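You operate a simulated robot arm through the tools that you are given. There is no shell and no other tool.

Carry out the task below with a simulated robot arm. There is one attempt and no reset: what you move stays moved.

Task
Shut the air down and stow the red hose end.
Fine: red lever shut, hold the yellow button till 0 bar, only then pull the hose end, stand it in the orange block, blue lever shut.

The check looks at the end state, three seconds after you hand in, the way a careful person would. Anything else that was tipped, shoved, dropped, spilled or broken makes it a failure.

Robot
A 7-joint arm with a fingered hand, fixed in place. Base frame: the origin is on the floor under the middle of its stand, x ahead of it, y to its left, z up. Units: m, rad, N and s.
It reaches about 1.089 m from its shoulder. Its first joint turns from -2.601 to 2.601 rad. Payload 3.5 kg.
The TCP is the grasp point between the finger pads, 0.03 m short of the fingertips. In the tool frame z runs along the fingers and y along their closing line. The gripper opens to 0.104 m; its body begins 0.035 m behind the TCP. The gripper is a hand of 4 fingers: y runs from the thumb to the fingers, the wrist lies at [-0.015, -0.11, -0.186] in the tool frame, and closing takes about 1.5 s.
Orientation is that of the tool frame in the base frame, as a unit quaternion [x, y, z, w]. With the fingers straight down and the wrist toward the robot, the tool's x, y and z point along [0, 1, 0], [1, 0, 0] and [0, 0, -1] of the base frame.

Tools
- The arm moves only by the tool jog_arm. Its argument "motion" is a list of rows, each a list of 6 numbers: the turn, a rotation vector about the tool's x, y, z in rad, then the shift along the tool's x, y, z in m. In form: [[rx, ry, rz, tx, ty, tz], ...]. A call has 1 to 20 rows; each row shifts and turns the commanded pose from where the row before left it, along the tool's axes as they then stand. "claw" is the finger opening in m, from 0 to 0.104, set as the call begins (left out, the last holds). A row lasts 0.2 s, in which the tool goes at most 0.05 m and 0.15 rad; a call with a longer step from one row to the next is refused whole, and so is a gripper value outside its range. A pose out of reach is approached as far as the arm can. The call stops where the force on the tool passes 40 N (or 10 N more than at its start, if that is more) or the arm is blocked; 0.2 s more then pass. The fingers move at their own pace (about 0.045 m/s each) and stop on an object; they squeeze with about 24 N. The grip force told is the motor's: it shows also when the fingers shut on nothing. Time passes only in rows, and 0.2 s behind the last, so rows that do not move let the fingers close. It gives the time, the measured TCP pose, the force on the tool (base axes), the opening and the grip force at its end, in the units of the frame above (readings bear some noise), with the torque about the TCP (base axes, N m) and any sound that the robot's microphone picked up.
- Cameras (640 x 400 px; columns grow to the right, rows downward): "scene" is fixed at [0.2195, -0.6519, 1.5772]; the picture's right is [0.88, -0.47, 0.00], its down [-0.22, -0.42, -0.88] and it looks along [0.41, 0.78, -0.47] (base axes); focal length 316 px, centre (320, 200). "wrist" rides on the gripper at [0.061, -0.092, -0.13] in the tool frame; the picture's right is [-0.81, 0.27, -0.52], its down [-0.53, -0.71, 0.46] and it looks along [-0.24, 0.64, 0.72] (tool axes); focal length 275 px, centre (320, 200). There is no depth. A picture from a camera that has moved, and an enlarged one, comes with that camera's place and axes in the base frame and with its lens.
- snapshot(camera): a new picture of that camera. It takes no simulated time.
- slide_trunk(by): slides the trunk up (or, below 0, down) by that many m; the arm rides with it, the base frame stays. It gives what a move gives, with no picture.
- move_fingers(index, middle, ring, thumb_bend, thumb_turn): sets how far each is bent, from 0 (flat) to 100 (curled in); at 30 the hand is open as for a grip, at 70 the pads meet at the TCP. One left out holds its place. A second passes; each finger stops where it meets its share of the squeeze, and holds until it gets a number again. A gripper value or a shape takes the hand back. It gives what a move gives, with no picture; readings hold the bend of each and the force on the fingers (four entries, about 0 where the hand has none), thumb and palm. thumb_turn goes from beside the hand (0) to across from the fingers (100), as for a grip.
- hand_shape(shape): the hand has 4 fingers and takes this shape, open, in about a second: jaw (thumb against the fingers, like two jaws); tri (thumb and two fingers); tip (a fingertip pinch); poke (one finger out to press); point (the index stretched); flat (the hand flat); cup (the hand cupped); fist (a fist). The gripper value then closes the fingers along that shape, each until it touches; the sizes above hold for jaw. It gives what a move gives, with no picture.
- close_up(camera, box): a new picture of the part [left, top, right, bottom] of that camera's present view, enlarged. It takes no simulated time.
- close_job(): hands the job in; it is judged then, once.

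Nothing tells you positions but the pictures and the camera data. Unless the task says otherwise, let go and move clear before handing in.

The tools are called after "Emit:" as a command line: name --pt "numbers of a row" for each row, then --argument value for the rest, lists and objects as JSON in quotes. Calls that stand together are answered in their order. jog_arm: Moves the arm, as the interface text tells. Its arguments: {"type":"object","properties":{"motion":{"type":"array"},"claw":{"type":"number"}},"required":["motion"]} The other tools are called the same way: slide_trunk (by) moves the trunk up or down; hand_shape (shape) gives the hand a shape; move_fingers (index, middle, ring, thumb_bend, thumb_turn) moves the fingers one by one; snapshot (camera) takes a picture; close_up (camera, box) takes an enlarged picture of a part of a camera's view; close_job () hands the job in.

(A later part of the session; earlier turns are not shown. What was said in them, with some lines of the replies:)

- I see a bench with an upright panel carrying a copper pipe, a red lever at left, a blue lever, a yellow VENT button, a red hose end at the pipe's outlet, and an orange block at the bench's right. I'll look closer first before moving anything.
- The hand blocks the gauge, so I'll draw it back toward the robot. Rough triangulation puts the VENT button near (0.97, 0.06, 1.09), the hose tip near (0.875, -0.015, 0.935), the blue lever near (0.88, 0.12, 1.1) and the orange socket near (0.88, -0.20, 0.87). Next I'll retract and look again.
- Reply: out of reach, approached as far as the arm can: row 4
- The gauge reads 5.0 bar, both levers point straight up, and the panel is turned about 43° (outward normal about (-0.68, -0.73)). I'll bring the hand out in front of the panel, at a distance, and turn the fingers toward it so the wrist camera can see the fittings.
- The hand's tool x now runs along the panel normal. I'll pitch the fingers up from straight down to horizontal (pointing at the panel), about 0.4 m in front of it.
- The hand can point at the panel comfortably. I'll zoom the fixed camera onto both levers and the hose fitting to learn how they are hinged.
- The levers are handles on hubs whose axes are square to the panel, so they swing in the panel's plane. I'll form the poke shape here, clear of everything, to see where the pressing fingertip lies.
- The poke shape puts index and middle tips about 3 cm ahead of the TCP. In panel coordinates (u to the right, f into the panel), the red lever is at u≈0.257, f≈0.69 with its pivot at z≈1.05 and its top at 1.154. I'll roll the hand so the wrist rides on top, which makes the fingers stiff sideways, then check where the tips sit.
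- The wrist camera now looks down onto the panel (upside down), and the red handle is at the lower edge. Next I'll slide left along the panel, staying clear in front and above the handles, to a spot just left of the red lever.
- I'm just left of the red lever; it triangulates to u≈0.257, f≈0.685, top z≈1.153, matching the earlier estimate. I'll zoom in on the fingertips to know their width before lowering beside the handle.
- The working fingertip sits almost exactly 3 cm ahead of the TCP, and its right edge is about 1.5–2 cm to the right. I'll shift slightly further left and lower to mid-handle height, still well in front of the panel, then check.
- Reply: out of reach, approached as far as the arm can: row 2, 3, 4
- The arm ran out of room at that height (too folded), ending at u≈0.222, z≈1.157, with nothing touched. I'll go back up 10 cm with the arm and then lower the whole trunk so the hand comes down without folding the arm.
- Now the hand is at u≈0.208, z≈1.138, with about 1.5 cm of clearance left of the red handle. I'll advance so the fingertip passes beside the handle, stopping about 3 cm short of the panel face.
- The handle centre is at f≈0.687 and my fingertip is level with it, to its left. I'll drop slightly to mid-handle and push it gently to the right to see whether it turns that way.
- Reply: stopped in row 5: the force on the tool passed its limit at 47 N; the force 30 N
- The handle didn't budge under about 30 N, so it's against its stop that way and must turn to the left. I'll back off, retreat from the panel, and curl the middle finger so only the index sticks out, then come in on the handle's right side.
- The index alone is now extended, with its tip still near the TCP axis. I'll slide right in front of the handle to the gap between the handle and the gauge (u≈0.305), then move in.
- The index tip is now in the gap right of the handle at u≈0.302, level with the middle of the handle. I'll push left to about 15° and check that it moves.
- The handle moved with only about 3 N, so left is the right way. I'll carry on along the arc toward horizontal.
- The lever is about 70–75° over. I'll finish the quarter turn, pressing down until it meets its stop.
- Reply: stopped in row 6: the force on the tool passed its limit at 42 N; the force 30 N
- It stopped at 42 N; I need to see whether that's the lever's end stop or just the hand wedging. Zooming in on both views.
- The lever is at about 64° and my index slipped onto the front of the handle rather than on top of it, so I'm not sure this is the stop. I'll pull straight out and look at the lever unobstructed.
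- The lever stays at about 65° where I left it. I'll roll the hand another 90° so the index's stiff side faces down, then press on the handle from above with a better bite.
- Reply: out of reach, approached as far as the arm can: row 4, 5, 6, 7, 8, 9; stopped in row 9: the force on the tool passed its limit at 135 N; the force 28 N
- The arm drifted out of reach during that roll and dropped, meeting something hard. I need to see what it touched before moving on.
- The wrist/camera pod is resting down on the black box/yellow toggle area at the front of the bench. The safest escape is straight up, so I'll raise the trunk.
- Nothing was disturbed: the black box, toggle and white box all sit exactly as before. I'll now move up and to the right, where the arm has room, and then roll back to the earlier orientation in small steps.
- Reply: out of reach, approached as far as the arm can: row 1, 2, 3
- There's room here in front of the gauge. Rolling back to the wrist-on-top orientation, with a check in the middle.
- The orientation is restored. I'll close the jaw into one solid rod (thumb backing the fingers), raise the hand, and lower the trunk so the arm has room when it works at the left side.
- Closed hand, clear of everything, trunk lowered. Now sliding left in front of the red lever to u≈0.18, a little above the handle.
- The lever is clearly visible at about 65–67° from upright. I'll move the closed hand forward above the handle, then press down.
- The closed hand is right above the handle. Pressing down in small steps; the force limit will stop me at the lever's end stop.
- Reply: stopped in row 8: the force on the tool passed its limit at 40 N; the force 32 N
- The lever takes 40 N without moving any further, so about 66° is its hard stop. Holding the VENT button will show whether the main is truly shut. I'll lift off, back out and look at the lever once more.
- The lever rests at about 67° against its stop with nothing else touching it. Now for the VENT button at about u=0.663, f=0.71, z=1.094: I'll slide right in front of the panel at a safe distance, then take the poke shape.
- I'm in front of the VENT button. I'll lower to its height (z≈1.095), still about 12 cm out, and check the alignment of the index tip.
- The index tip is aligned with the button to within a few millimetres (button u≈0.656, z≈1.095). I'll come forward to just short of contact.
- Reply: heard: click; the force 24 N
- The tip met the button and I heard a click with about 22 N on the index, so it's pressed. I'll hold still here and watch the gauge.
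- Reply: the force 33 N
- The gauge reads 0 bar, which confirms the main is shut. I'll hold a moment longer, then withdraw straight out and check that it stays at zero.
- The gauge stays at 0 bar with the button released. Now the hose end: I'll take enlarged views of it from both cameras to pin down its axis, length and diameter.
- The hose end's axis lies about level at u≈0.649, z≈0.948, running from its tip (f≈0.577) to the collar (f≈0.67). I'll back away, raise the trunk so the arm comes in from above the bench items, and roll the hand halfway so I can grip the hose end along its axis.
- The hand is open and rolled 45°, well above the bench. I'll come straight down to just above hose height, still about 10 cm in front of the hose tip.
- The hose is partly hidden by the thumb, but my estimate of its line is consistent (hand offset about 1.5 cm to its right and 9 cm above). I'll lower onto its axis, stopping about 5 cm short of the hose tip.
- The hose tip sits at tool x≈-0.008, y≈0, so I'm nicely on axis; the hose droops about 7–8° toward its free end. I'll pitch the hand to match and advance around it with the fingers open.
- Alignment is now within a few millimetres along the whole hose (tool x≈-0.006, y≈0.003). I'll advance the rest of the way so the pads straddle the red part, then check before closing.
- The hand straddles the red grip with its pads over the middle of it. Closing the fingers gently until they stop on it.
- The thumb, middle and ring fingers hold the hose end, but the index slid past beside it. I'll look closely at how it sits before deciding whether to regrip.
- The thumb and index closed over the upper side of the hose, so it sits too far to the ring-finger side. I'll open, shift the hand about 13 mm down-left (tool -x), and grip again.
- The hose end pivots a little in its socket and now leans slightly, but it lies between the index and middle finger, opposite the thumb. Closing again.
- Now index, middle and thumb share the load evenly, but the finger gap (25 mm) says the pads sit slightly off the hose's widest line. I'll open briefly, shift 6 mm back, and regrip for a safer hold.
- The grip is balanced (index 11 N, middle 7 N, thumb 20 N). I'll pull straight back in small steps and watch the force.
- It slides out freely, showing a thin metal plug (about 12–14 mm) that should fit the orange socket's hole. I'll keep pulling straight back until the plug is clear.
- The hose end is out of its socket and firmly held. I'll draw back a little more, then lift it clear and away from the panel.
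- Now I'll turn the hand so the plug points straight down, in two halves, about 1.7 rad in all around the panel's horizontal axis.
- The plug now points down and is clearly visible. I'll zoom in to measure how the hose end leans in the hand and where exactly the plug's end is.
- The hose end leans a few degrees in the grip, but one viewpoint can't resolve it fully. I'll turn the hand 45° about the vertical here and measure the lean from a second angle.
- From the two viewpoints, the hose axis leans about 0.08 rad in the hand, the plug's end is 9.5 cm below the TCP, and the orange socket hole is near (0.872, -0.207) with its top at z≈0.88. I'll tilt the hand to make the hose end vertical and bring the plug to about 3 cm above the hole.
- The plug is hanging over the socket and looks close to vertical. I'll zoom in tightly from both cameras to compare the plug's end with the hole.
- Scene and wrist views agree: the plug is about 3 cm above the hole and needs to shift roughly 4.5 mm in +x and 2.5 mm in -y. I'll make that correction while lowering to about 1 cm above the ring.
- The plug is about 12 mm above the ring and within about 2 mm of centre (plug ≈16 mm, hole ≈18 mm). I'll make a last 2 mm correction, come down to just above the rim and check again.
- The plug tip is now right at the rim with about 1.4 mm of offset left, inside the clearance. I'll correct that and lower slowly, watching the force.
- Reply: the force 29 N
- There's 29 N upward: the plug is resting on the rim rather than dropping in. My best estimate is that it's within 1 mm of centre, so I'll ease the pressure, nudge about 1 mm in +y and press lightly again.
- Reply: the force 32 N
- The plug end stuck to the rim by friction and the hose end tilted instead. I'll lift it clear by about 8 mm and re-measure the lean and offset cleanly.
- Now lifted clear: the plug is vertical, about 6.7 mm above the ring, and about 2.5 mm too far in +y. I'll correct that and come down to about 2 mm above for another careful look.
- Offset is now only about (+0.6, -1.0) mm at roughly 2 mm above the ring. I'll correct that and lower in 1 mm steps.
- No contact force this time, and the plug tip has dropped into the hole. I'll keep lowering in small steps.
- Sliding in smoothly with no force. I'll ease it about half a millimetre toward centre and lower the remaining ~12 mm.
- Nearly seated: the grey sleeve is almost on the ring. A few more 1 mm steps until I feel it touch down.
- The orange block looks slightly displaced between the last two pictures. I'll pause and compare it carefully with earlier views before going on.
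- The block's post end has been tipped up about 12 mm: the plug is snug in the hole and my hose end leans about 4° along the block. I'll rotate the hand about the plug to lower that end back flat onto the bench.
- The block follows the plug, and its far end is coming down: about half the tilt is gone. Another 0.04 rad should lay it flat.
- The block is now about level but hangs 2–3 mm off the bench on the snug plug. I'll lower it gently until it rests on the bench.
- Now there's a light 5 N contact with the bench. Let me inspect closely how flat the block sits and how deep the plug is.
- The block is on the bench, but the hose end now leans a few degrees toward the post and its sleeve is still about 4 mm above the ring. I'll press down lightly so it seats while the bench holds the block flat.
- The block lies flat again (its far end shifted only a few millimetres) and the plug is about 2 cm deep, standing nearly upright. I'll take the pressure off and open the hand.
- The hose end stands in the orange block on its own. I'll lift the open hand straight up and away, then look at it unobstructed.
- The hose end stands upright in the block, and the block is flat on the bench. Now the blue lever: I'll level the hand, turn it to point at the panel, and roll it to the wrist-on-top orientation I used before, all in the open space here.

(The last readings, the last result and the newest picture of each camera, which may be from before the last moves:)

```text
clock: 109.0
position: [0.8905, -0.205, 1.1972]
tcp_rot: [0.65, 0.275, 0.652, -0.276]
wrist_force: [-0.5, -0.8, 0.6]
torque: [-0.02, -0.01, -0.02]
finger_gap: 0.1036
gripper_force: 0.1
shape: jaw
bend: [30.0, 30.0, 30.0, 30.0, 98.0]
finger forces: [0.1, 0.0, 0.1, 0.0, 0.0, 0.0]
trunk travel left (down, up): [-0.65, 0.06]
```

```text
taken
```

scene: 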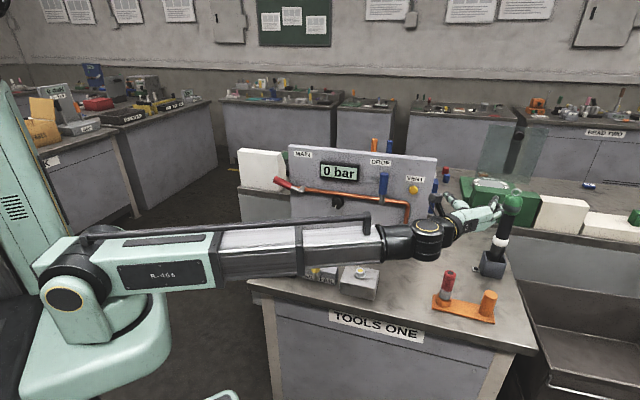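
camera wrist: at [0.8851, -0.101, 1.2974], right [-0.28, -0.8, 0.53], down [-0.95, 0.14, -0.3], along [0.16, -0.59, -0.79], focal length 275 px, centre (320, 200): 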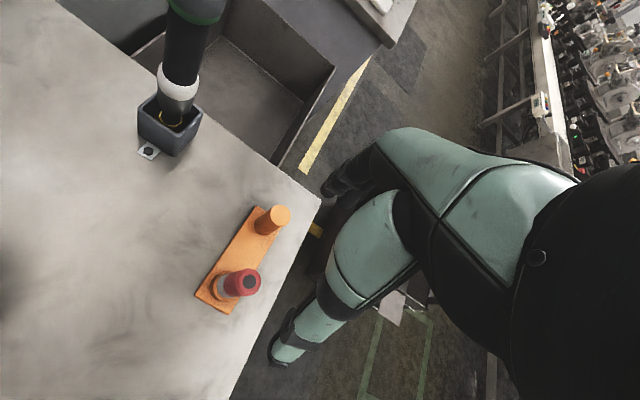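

The hand points at the panel again, well clear of the bottle. I'll roll 90° so the wrist is on top, then form the single-finger poke.

Emit:
jog_arm --pt "0 0 0.1428 0 -0.03 0" --pt "0 0 0.1428 0 -0.03 0" --pt "0 0 0.1428 0 0 0" --pt "0 0 0.1428 0 0 0" --pt "0 0 0.1428 0 0 0" --pt "0 0 0.1428 0 0 0" --pt "0 0 0.1428 0 0 0" --pt "0 0 0.1428 0 0 0" --pt "0 0 0.1428 0 0 0" --pt "0 0 0.1428 0 0 0" --pt "0 0 0.1428 0 0 0" --pt "0 0 0 0 0 0"

Emit:
hand_shape --shape "poke"

Emit:
move_fingers --middle 100

Emit:
snapshot --camera "scene"

Emit:
snapshot --camera "wrist"

```text
clock: 111.6
position: [0.8485, -0.1629, 1.204]
tcp_rot: [-0.655, 0.267, -0.266, 0.655]
wrist_force: [0.2, 0.2, -0.5]
torque: [0.01, 0.0, -0.02]
finger_gap: 0.1035
gripper_force: 0.0
shape: jaw
bend: [30.0, 30.0, 30.0, 30.0, 98.0]
finger forces: [0.1, 0.0, 0.0, 0.1, 0.1, 0.0]
trunk travel left (down, up): [-0.65, 0.06]
```

```text
clock: 112.5
position: [0.8479, -0.1638, 1.2031]
tcp_rot: [0.655, -0.267, 0.267, -0.655]
wrist_force: [1.2, -0.6, 0.3]
torque: [-0.02, 0.02, -0.01]
finger_gap: 0.0
gripper_force: 0.0
shape: poke
bend: [70.0, 70.0, 99.0, 100.0, 100.0]
finger forces: [0.0, 0.0, 0.0, 0.1, 0.1, 0.0]
trunk travel left (down, up): [-0.65, 0.06]
```

```text
clock: 113.5
position: [0.8485, -0.1639, 1.2028]
tcp_rot: [0.655, -0.266, 0.266, -0.655]
wrist_force: [0.1, -0.6, 0.2]
torque: [0.0, -0.03, 0.02]
finger_gap: 0.0301
gripper_force: 0.0
shape: fingers
bend: [70.0, 100.0, 99.0, 100.0, 100.0]
finger forces: [0.1, 0.1, 0.0, 0.1, 0.0, 0.0]
trunk travel left (down, up): [-0.65, 0.06]
```

```text
taken
```

scene: 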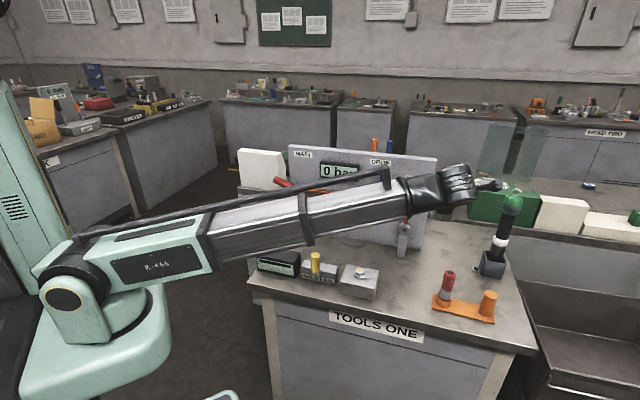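

```text
taken
camera wrist: at [0.8004, -0.2985, 1.2948], right [-0.94, 0.2, -0.28], down [-0.06, 0.7, 0.71], along [0.33, 0.69, -0.64], focal length 275 px, centre (320, 200)
```

wrist: 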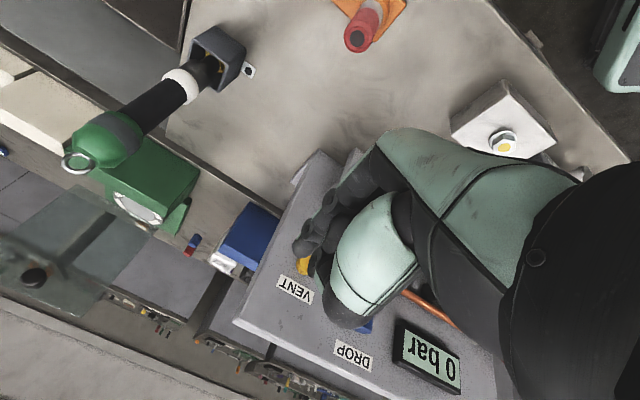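

Poke shape is ready. I'll move left and forward to a spot just right of the blue lever (between it and the VENT button), then down to mid-handle height.

Emit:
jog_arm --pt "0 0 0 -0.0309 0 0.03" --pt "0 0 0 -0.0309 0 0.03" --pt "0 0 0 -0.0309 0 0.03" --pt "0 0 0 -0.0309 0 0.03" --pt "0 0 0 0 0.03 0" --pt "0 0 0 0 0.03 0" --pt "0 0 0 0 0.031 0" --pt "0 0 0 0 0 0"

Emit:
snapshot --camera "wrist"

Emit:
close_up --camera "scene" --box '[340, 140, 460, 240]'

```text
clock: 115.3
position: [0.843, 0.0093, 1.113]
tcp_rot: [0.655, -0.267, 0.267, -0.655]
wrist_force: [-0.4, 0.2, 0.3]
torque: [0.0, -0.04, -0.02]
finger_gap: 0.0298
gripper_force: 0.0
shape: fingers
bend: [70.0, 100.0, 99.0, 100.0, 100.0]
finger forces: [0.0, 0.0, 0.1, 0.0, 0.0, 0.1]
trunk travel left (down, up): [-0.65, 0.06]
```

```text
taken
camera wrist: at [0.7954, -0.1271, 1.2036], right [-0.94, 0.2, -0.28], down [-0.06, 0.7, 0.71], along [0.33, 0.69, -0.64], focal length 275 px, centre (320, 200)
```

wrist: 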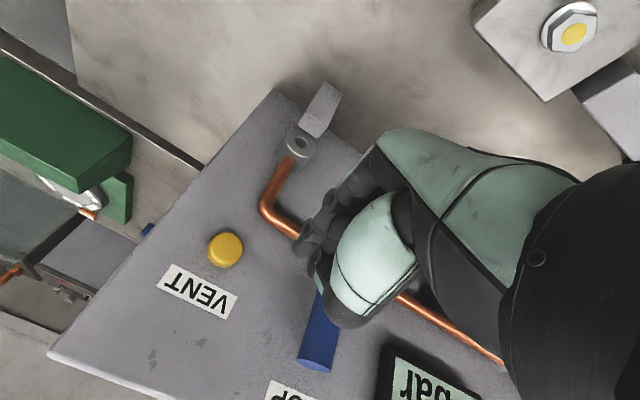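

```text
4.00 times, centred on (400, 190) of scene
camera zoom: at [0.2195, -0.6519, 1.5772], right [0.88, -0.47, 0.0], down [-0.22, -0.42, -0.88], along [0.41, 0.78, -0.47], focal length 1264 px, centre (0, 240)
```

zoom: 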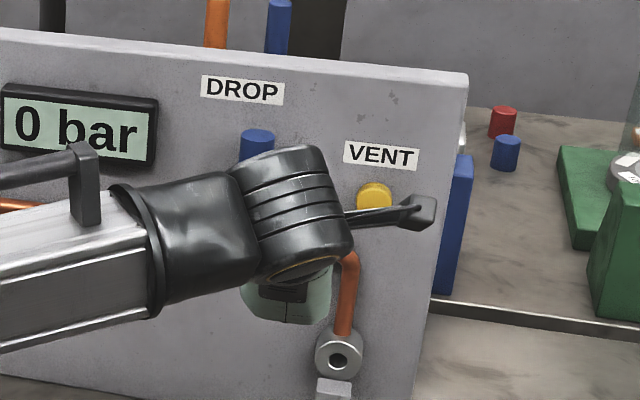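

The index is about 5 cm right of the blue handle and left of the VENT button. I'll advance so the tip is level with the handle, about 3 cm short of the panel.

Emit:
jog_arm --pt "0 0 0 -0.003 0 0.025" --pt "0 0 0 0 0 0.025" --pt "0 0 0 0 0 0.024" --pt "0 0 0 0 0 0"

Emit:
snapshot --camera "wrist"

Emit:
close_up --camera "wrist" --box '[240, 180, 400, 400]'

```text
clock: 116.3
position: [0.8931, 0.0655, 1.1117]
tcp_rot: [-0.655, 0.266, -0.266, 0.655]
wrist_force: [-0.1, -0.5, 0.7]
torque: [-0.01, 0.01, 0.03]
finger_gap: 0.03
gripper_force: 0.0
shape: fingers
bend: [70.0, 100.0, 99.0, 100.0, 100.0]
finger forces: [0.0, 0.0, 0.0, 0.1, 0.0, 0.0]
trunk travel left (down, up): [-0.65, 0.06]
```

```text
taken
camera wrist: at [0.8455, -0.0703, 1.2035], right [-0.94, 0.2, -0.28], down [-0.06, 0.7, 0.71], along [0.33, 0.69, -0.64], focal length 275 px, centre (320, 200)
```

wrist: 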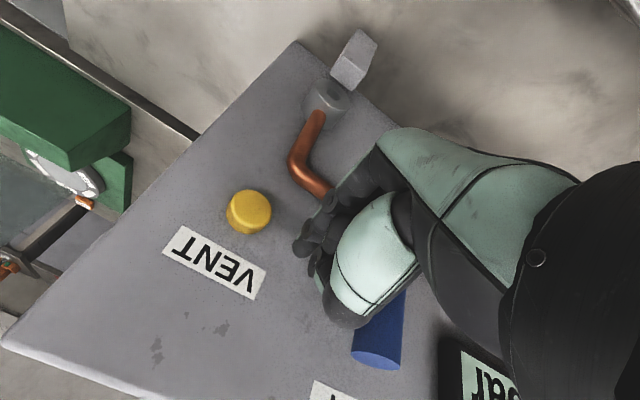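

```text
1.82 times, centred on (320, 290) of wrist
camera zoom: at [0.8455, -0.0703, 1.2035], right [-0.94, 0.2, -0.28], down [-0.06, 0.7, 0.71], along [0.33, 0.69, -0.64], focal length 500 px, centre (320, 36)
```

zoom: 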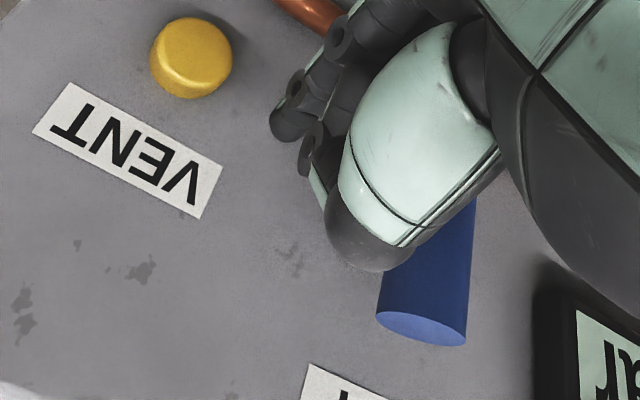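

The index tip is beside the handle now. I'll push left as I did with the red lever and watch whether it moves.

Emit:
jog_arm --pt "0 0 0 -0.012 0 0" --pt "0 0 0 -0.01 0 0" --pt "0 0 0 -0.01 0 0" --pt "0 0 0 -0.008 0 0" --pt "0 0 0 -0.006 0 0" --pt "0 0 0 0 0 0"

Emit:
snapshot --camera "wrist"

Emit:
close_up --camera "scene" --box '[340, 140, 460, 240]'

```text
clock: 117.7
position: [0.8591, 0.0952, 1.1113]
tcp_rot: [0.655, -0.266, 0.266, -0.655]
wrist_force: [1.4, -4.7, 0.6]
torque: [-0.1, -0.02, 0.0]
finger_gap: 0.0296
gripper_force: 3.2
shape: fingers
bend: [70.0, 100.0, 99.0, 100.0, 100.0]
finger forces: [3.9, 2.4, 0.1, 0.1, 0.1, 0.0]
trunk travel left (down, up): [-0.65, 0.06]
```

```text
taken
camera wrist: at [0.8122, -0.0402, 1.2031], right [-0.94, 0.2, -0.28], down [-0.06, 0.7, 0.71], along [0.33, 0.69, -0.64], focal length 275 px, centre (320, 200)
```

wrist: 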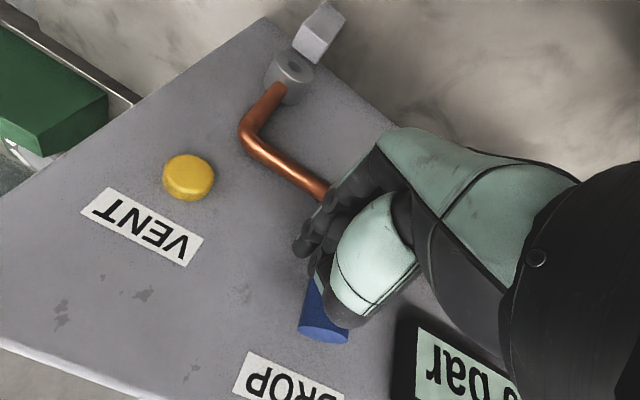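

```text
4.00 times, centred on (400, 190) of scene
camera zoom: at [0.2195, -0.6519, 1.5772], right [0.88, -0.47, 0.0], down [-0.22, -0.42, -0.88], along [0.41, 0.78, -0.47], focal length 1264 px, centre (0, 240)
```

zoom: 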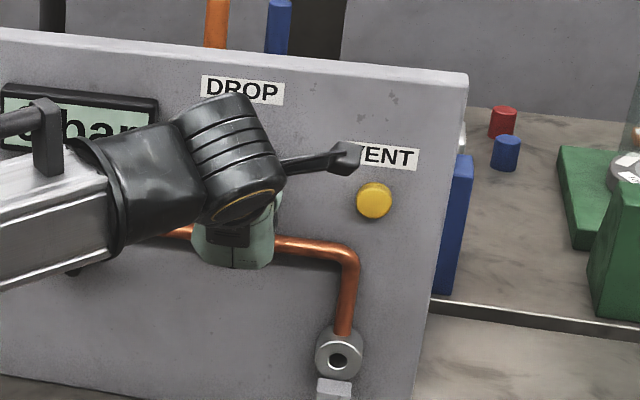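

The blue handle is moving left under only about 4 N. I'll carry on along its arc.

Emit:
jog_arm --pt "0 0 0 -0.0055 -0.001 0" --pt "0 0 0 -0.005 -0.001 0" --pt "0 0 0 -0.0078 0 0" --pt "0 0 0 -0.0078 0.001 0" --pt "0 0 0 -0.0072 0.002 0" --pt "0 0 0 0 0 0"

Emit:
snapshot --camera "wrist"

Emit:
close_up --camera "scene" --box '[320, 140, 440, 240]'

```text
clock: 119.1
position: [0.835, 0.1181, 1.1102]
tcp_rot: [0.655, -0.267, 0.267, -0.655]
wrist_force: [1.4, -1.6, 0.4]
torque: [0.01, 0.01, -0.04]
finger_gap: 0.0298
gripper_force: 1.2
shape: fingers
bend: [70.0, 100.0, 99.0, 100.0, 100.0]
finger forces: [2.1, 0.0, 0.0, 0.1, 0.0, 0.0]
trunk travel left (down, up): [-0.65, 0.06]
```

```text
taken
camera wrist: at [0.7878, -0.0173, 1.2015], right [-0.94, 0.2, -0.28], down [-0.06, 0.7, 0.71], along [0.33, 0.69, -0.64], focal length 275 px, centre (320, 200)
```

wrist: 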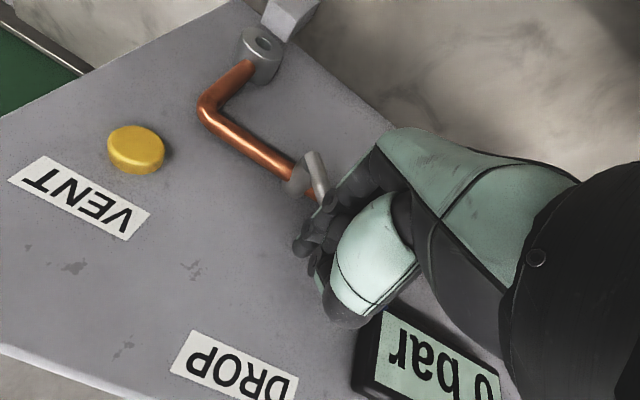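

```text
4.00 times, centred on (380, 190) of scene
camera zoom: at [0.2195, -0.6519, 1.5772], right [0.88, -0.47, 0.0], down [-0.22, -0.42, -0.88], along [0.41, 0.78, -0.47], focal length 1264 px, centre (80, 240)
```

zoom: 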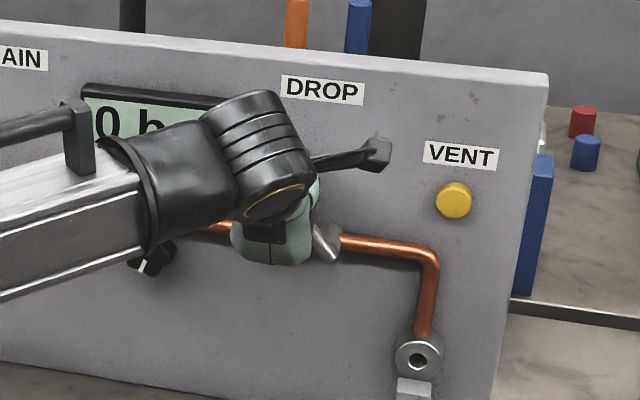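

It's about halfway over with hardly any force. Continuing along the arc toward its stop.

Emit:
jog_arm --pt "0 0 0 -0.0072 0.003 0.001" --pt "0 0 0 -0.007 0.0036 0.001" --pt "0 0 0 -0.0067 0.0042 0.001" --pt "0 0 0 -0.006 0.005 0.001" --pt "0 0 0 -0.004 0.004 0" --pt "0 0 0 0 0 0"

Emit:
snapshot --camera "wrist"

Emit:
close_up --camera "scene" --box '[320, 140, 440, 240]'

```text
clock: 120.5
position: [0.8165, 0.1399, 1.0903]
tcp_rot: [-0.653, 0.267, -0.268, 0.655]
wrist_force: [-8.6, -29.6, 10.6]
torque: [-0.49, 0.12, 0.14]
finger_gap: 0.0266
gripper_force: 18.7
shape: fingers
bend: [70.0, 100.0, 99.0, 100.0, 100.0]
finger forces: [17.6, 20.2, 0.0, 0.0, 0.0, 0.0]
trunk travel left (down, up): [-0.65, 0.06]
```

```text
taken
camera wrist: at [0.7673, 0.0051, 1.1823], right [-0.94, 0.2, -0.28], down [-0.06, 0.7, 0.71], along [0.34, 0.69, -0.64], focal length 275 px, centre (320, 200)
```

wrist: 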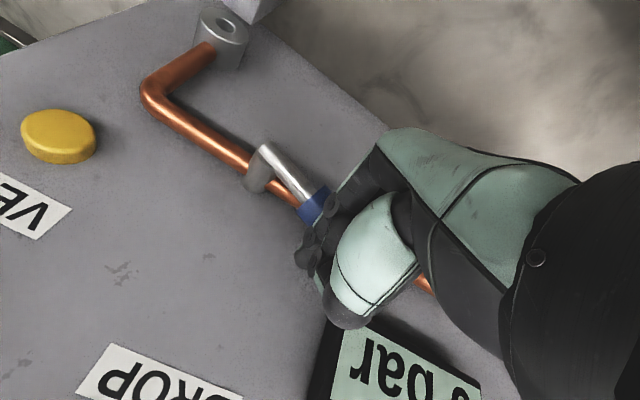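

```text
4.00 times, centred on (380, 190) of scene
camera zoom: at [0.2195, -0.6519, 1.5772], right [0.88, -0.47, 0.0], down [-0.22, -0.42, -0.88], along [0.41, 0.78, -0.47], focal length 1264 px, centre (80, 240)
```

zoom: 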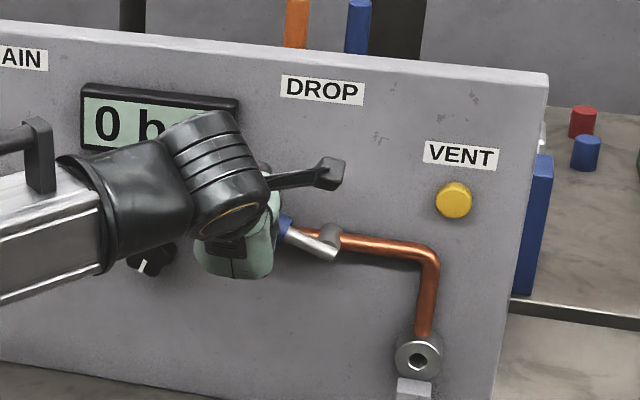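

The force rose to about 30 N, so it's likely at its stop. I'll pull straight back and check the angle with a clear view.

Emit:
jog_arm --pt "0 0 0 0 0 -0.03" --pt "0 0 0 0 0 -0.04" --pt "0 0 0 0.03 -0.02 -0.03" --pt "0 0 0 0.045 -0.02 0" --pt "0 0 0 0.045 0 0" --pt "0 0 0 0.045 0 0" --pt "0 0 0 0 0 0"

Emit:
snapshot --camera "wrist"

Emit:
close_up --camera "scene" --box '[320, 140, 440, 240]'

```text
clock: 122.1
position: [0.8677, -0.0433, 1.1291]
tcp_rot: [-0.655, 0.265, -0.266, 0.655]
wrist_force: [-1.0, 0.1, 0.9]
torque: [0.0, -0.01, 0.02]
finger_gap: 0.0295
gripper_force: 0.1
shape: fingers
bend: [70.0, 100.0, 99.0, 100.0, 100.0]
finger forces: [0.1, 0.0, 0.0, 0.0, 0.0, 0.0]
trunk travel left (down, up): [-0.65, 0.06]
```

```text
taken
camera wrist: at [0.8209, -0.1789, 1.2199], right [-0.94, 0.2, -0.28], down [-0.06, 0.7, 0.71], along [0.33, 0.69, -0.64], focal length 275 px, centre (320, 200)
```

wrist: 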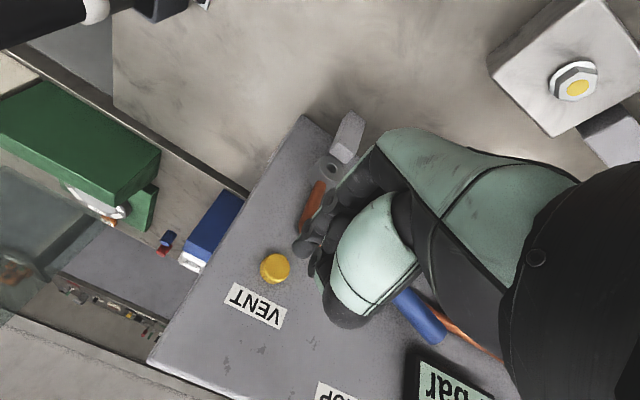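

```text
4.00 times, centred on (380, 190) of scene
camera zoom: at [0.2195, -0.6519, 1.5772], right [0.88, -0.47, 0.0], down [-0.22, -0.42, -0.88], along [0.41, 0.78, -0.47], focal length 1264 px, centre (80, 240)
```

zoom: 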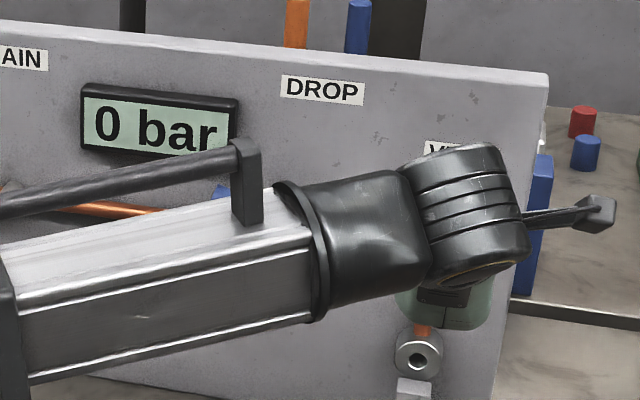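

The forearm hides the lever from the fixed camera. I'll raise the hand and draw back so both levers are in view.

Emit:
jog_arm --pt "0 0 0 0 -0.04 -0.02" --pt "0 0 0 0 -0.04 -0.02" --pt "0 0 0 0 -0.04 -0.02" --pt "0 0 0 0 -0.04 -0.02" --pt "0 0 0 0 -0.04 -0.02" --pt "0 0 0 0 0 0"

Emit:
snapshot --camera "scene"

Emit:
close_up --camera "scene" --box '[260, 140, 440, 260]'

Emit:
snapshot --camera "wrist"

```text
clock: 123.5
position: [0.7961, -0.1149, 1.3329]
tcp_rot: [0.656, -0.267, 0.266, -0.654]
wrist_force: [0.7, 0.3, -0.4]
torque: [-0.02, -0.01, 0.01]
finger_gap: 0.0298
gripper_force: 0.0
shape: fingers
bend: [70.0, 100.0, 99.0, 100.0, 100.0]
finger forces: [0.1, 0.1, 0.0, 0.0, 0.0, 0.1]
trunk travel left (down, up): [-0.65, 0.06]
```

```text
taken
```

scene: 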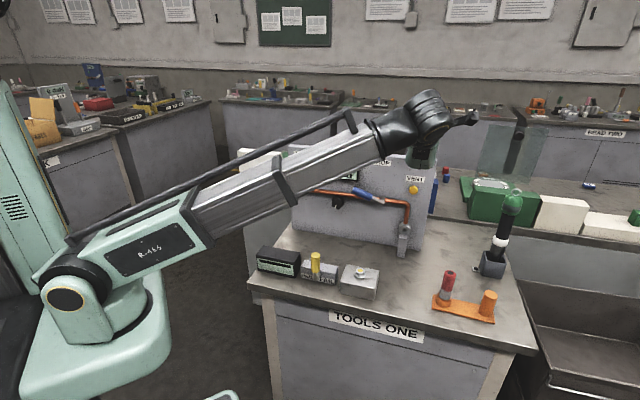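

```text
3.33 times, centred on (350, 200) of scene
camera zoom: at [0.2195, -0.6519, 1.5772], right [0.88, -0.47, 0.0], down [-0.22, -0.42, -0.88], along [0.41, 0.78, -0.47], focal length 1054 px, centre (220, 200)
```

zoom: 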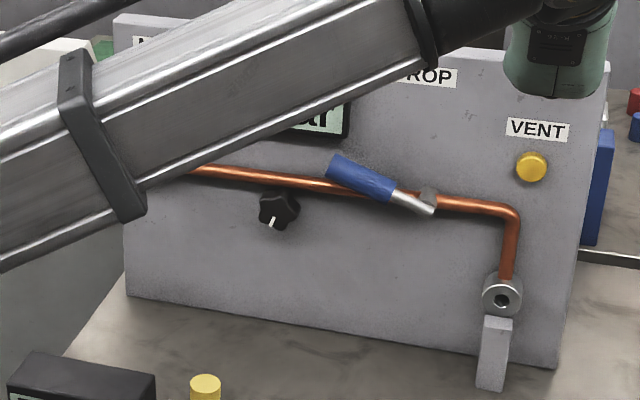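

```text
taken
camera wrist: at [0.7481, -0.2504, 1.4245], right [-0.94, 0.2, -0.28], down [-0.06, 0.7, 0.71], along [0.33, 0.69, -0.64], focal length 275 px, centre (320, 200)
```

wrist: 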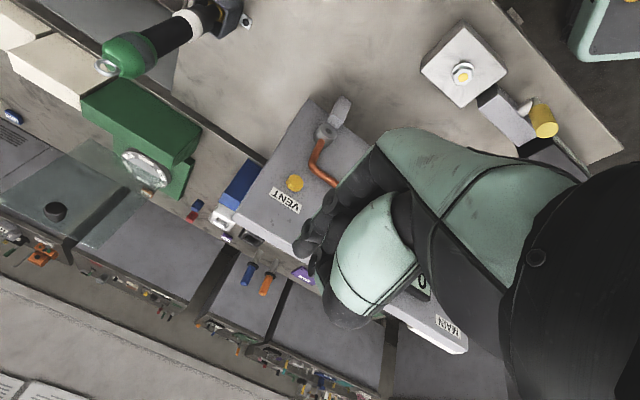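

The blue lever lies at about 70°, matching the red one at its stop. I'll withdraw further so I can inspect the whole bench unobstructed.

Emit:
jog_arm --pt "0 0 0 0.03 0 -0.035" --pt "0 0 0 0.03 0 -0.035" --pt "0 0 0 0.03 0 -0.035" --pt "0 0 0 0.03 0 -0.035" --pt "0 0 0 0 0 0"

Emit:
snapshot --camera "scene"

Emit:
close_up --camera "scene" --box '[260, 140, 440, 260]'

Emit:
close_up --camera "scene" --box '[240, 240, 540, 360]'

```text
clock: 124.7
position: [0.7859, -0.2971, 1.3313]
tcp_rot: [0.655, -0.266, 0.266, -0.655]
wrist_force: [-0.1, 0.2, -0.1]
torque: [0.02, 0.01, 0.01]
finger_gap: 0.0298
gripper_force: 0.1
shape: fingers
bend: [70.0, 100.0, 99.0, 100.0, 100.0]
finger forces: [0.1, 0.1, 0.0, 0.0, 0.1, 0.1]
trunk travel left (down, up): [-0.65, 0.06]
```

```text
taken
```

scene: 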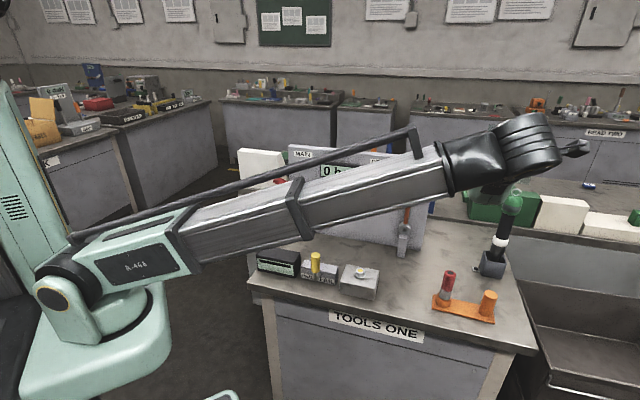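

```text
3.33 times, centred on (350, 200) of scene
camera zoom: at [0.2195, -0.6519, 1.5772], right [0.88, -0.47, 0.0], down [-0.22, -0.42, -0.88], along [0.41, 0.78, -0.47], focal length 1054 px, centre (220, 200)
```

zoom: 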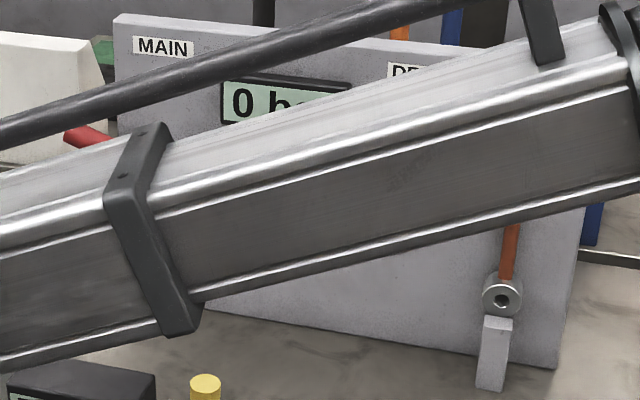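

```text
2.13 times, centred on (390, 300) of scene
camera zoom: at [0.2195, -0.6519, 1.5772], right [0.88, -0.47, 0.0], down [-0.22, -0.42, -0.88], along [0.41, 0.78, -0.47], focal length 674 px, centre (171, -13)
```

zoom: 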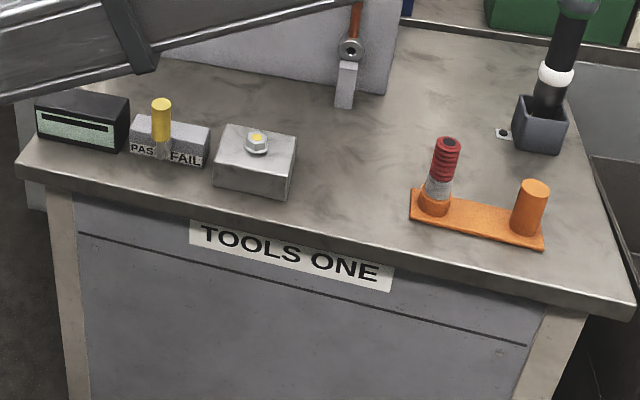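

The forearm is in the way of the fixed camera. I'll swing the hand up and over to the left, where the panel was fully visible before.

Emit:
jog_arm --pt "0 0 0 0 -0.03 0" --pt "0 0 0 -0.0425 -0.003 0.01" --pt "0 0 0 -0.0425 -0.003 0.01" --pt "0 0 0 -0.0425 -0.003 0.01" --pt "0 0 0 -0.0425 -0.003 0.01" --pt "0 0 0 -0.0425 -0.003 0.01" --pt "0 0 0 -0.0425 -0.003 0.01" --pt "0 0 0 -0.0425 -0.003 0.01" --pt "0 0 0 -0.0425 -0.003 0.01" --pt "0 0 0 -0.0425 -0.003 0.01" --pt "0 0 0 -0.0425 -0.003 0.01" --pt "0 0 0 -0.0425 -0.003 0.01" --pt "0 0 0 0 0 0"

Emit:
snapshot --camera "scene"

Emit:
close_up --camera "scene" --box '[260, 140, 440, 260]'

```text
clock: 127.5
position: [0.5238, 0.1051, 1.395]
tcp_rot: [0.655, -0.266, 0.266, -0.655]
wrist_force: [0.0, -0.8, 0.8]
torque: [0.02, 0.02, 0.0]
finger_gap: 0.0298
gripper_force: 0.0
shape: fingers
bend: [70.0, 100.0, 99.0, 100.0, 100.0]
finger forces: [0.0, 0.0, 0.0, 0.0, 0.0, 0.1]
trunk travel left (down, up): [-0.65, 0.06]
```

```text
taken
```

scene: 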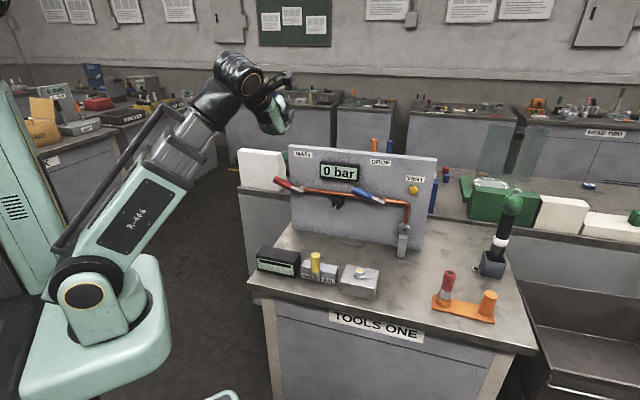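

```text
3.33 times, centred on (350, 200) of scene
camera zoom: at [0.2195, -0.6519, 1.5772], right [0.88, -0.47, 0.0], down [-0.22, -0.42, -0.88], along [0.41, 0.78, -0.47], focal length 1054 px, centre (220, 200)
```

zoom: 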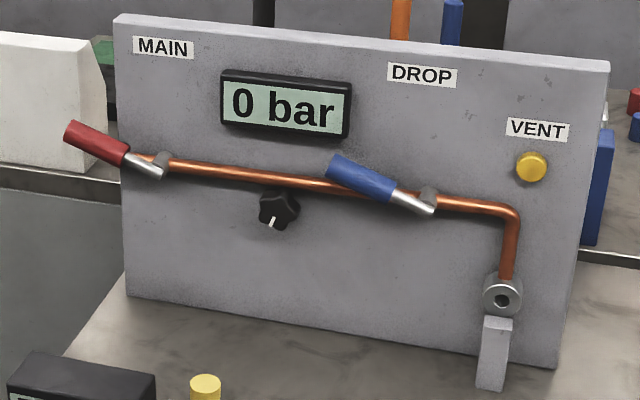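

Both levers lie over to the left at about the same angle, and the gauge reads 0 bar. I'll compare the two angles up close to be sure the blue one is fully home.

Emit:
close_up --camera "scene" --box '[265, 160, 325, 210]'

Emit:
close_up --camera "scene" --box '[340, 175, 400, 225]'

Emit:
close_up --camera "scene" --box '[420, 255, 510, 330]'

```text
8.00 times, centred on (295, 185) of scene
camera zoom: at [0.2195, -0.6519, 1.5772], right [0.88, -0.47, 0.0], down [-0.22, -0.42, -0.88], along [0.41, 0.78, -0.47], focal length 2528 px, centre (520, 320)
```

zoom: 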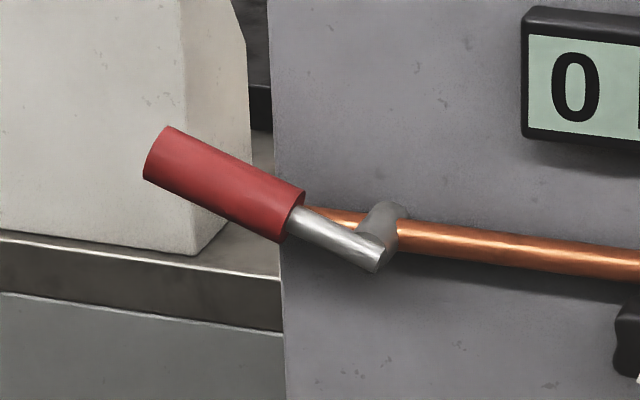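

```text
8.00 times, centred on (370, 200) of scene
camera zoom: at [0.2195, -0.6519, 1.5772], right [0.88, -0.47, 0.0], down [-0.22, -0.42, -0.88], along [0.41, 0.78, -0.47], focal length 2528 px, centre (-80, 200)
```

zoom: 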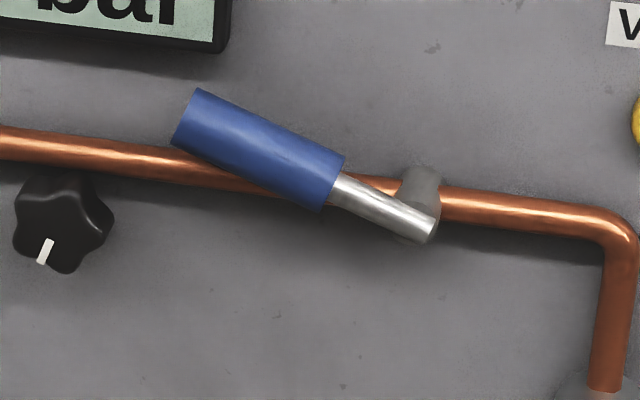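

```text
5.33 times, centred on (465, 292) of scene
camera zoom: at [0.2195, -0.6519, 1.5772], right [0.88, -0.47, 0.0], down [-0.22, -0.42, -0.88], along [0.41, 0.78, -0.47], focal length 1686 px, centre (-453, -293)
```

zoom: 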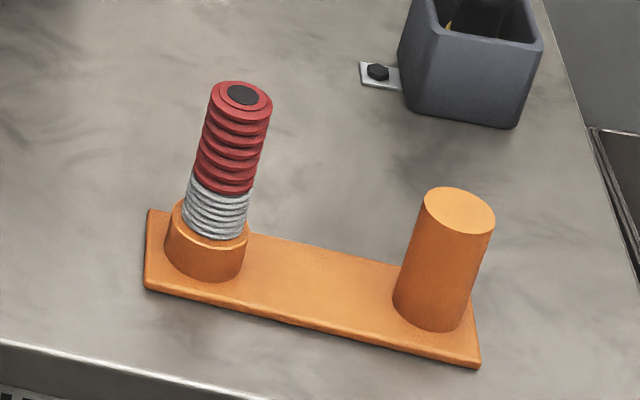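

Emit:
close_job

```text
The job is handed in.
```

The air is shut down and the red hose end is standing upright in the orange block. The job is handed in, and I don't have the check's result yet.

- **Red lever (MAIN):** it turns to the left only, and it now rests at its stop, about 70° over.
- **Venting:** I held the yellow button until the gauge read 0 bar. It stayed at 0 after I let go.
- **Hose end:** I pulled it only after the gauge read 0. Its plug is about 2 cm into the block. A gap of about 4 mm shows above the ring, and I think the plug has bottomed out there.
- **Blue lever (DROP):** shut last, resting at the same angle as the red one.

Two things went less than cleanly:

- **Bump on the bench:** early on, the wrist came down hard on the items at the front of the bench, 135 N at the peak. I think it touched the yellow PASS/FAIL lever or the black box. Neither has moved in the pictures.
- **Orange block:** while I was seating the plug, the far end of the block tipped up about 12 mm. I set it flat again, and that end is now about 5 mm from where it started.

The hand is empty and clear of the panel.
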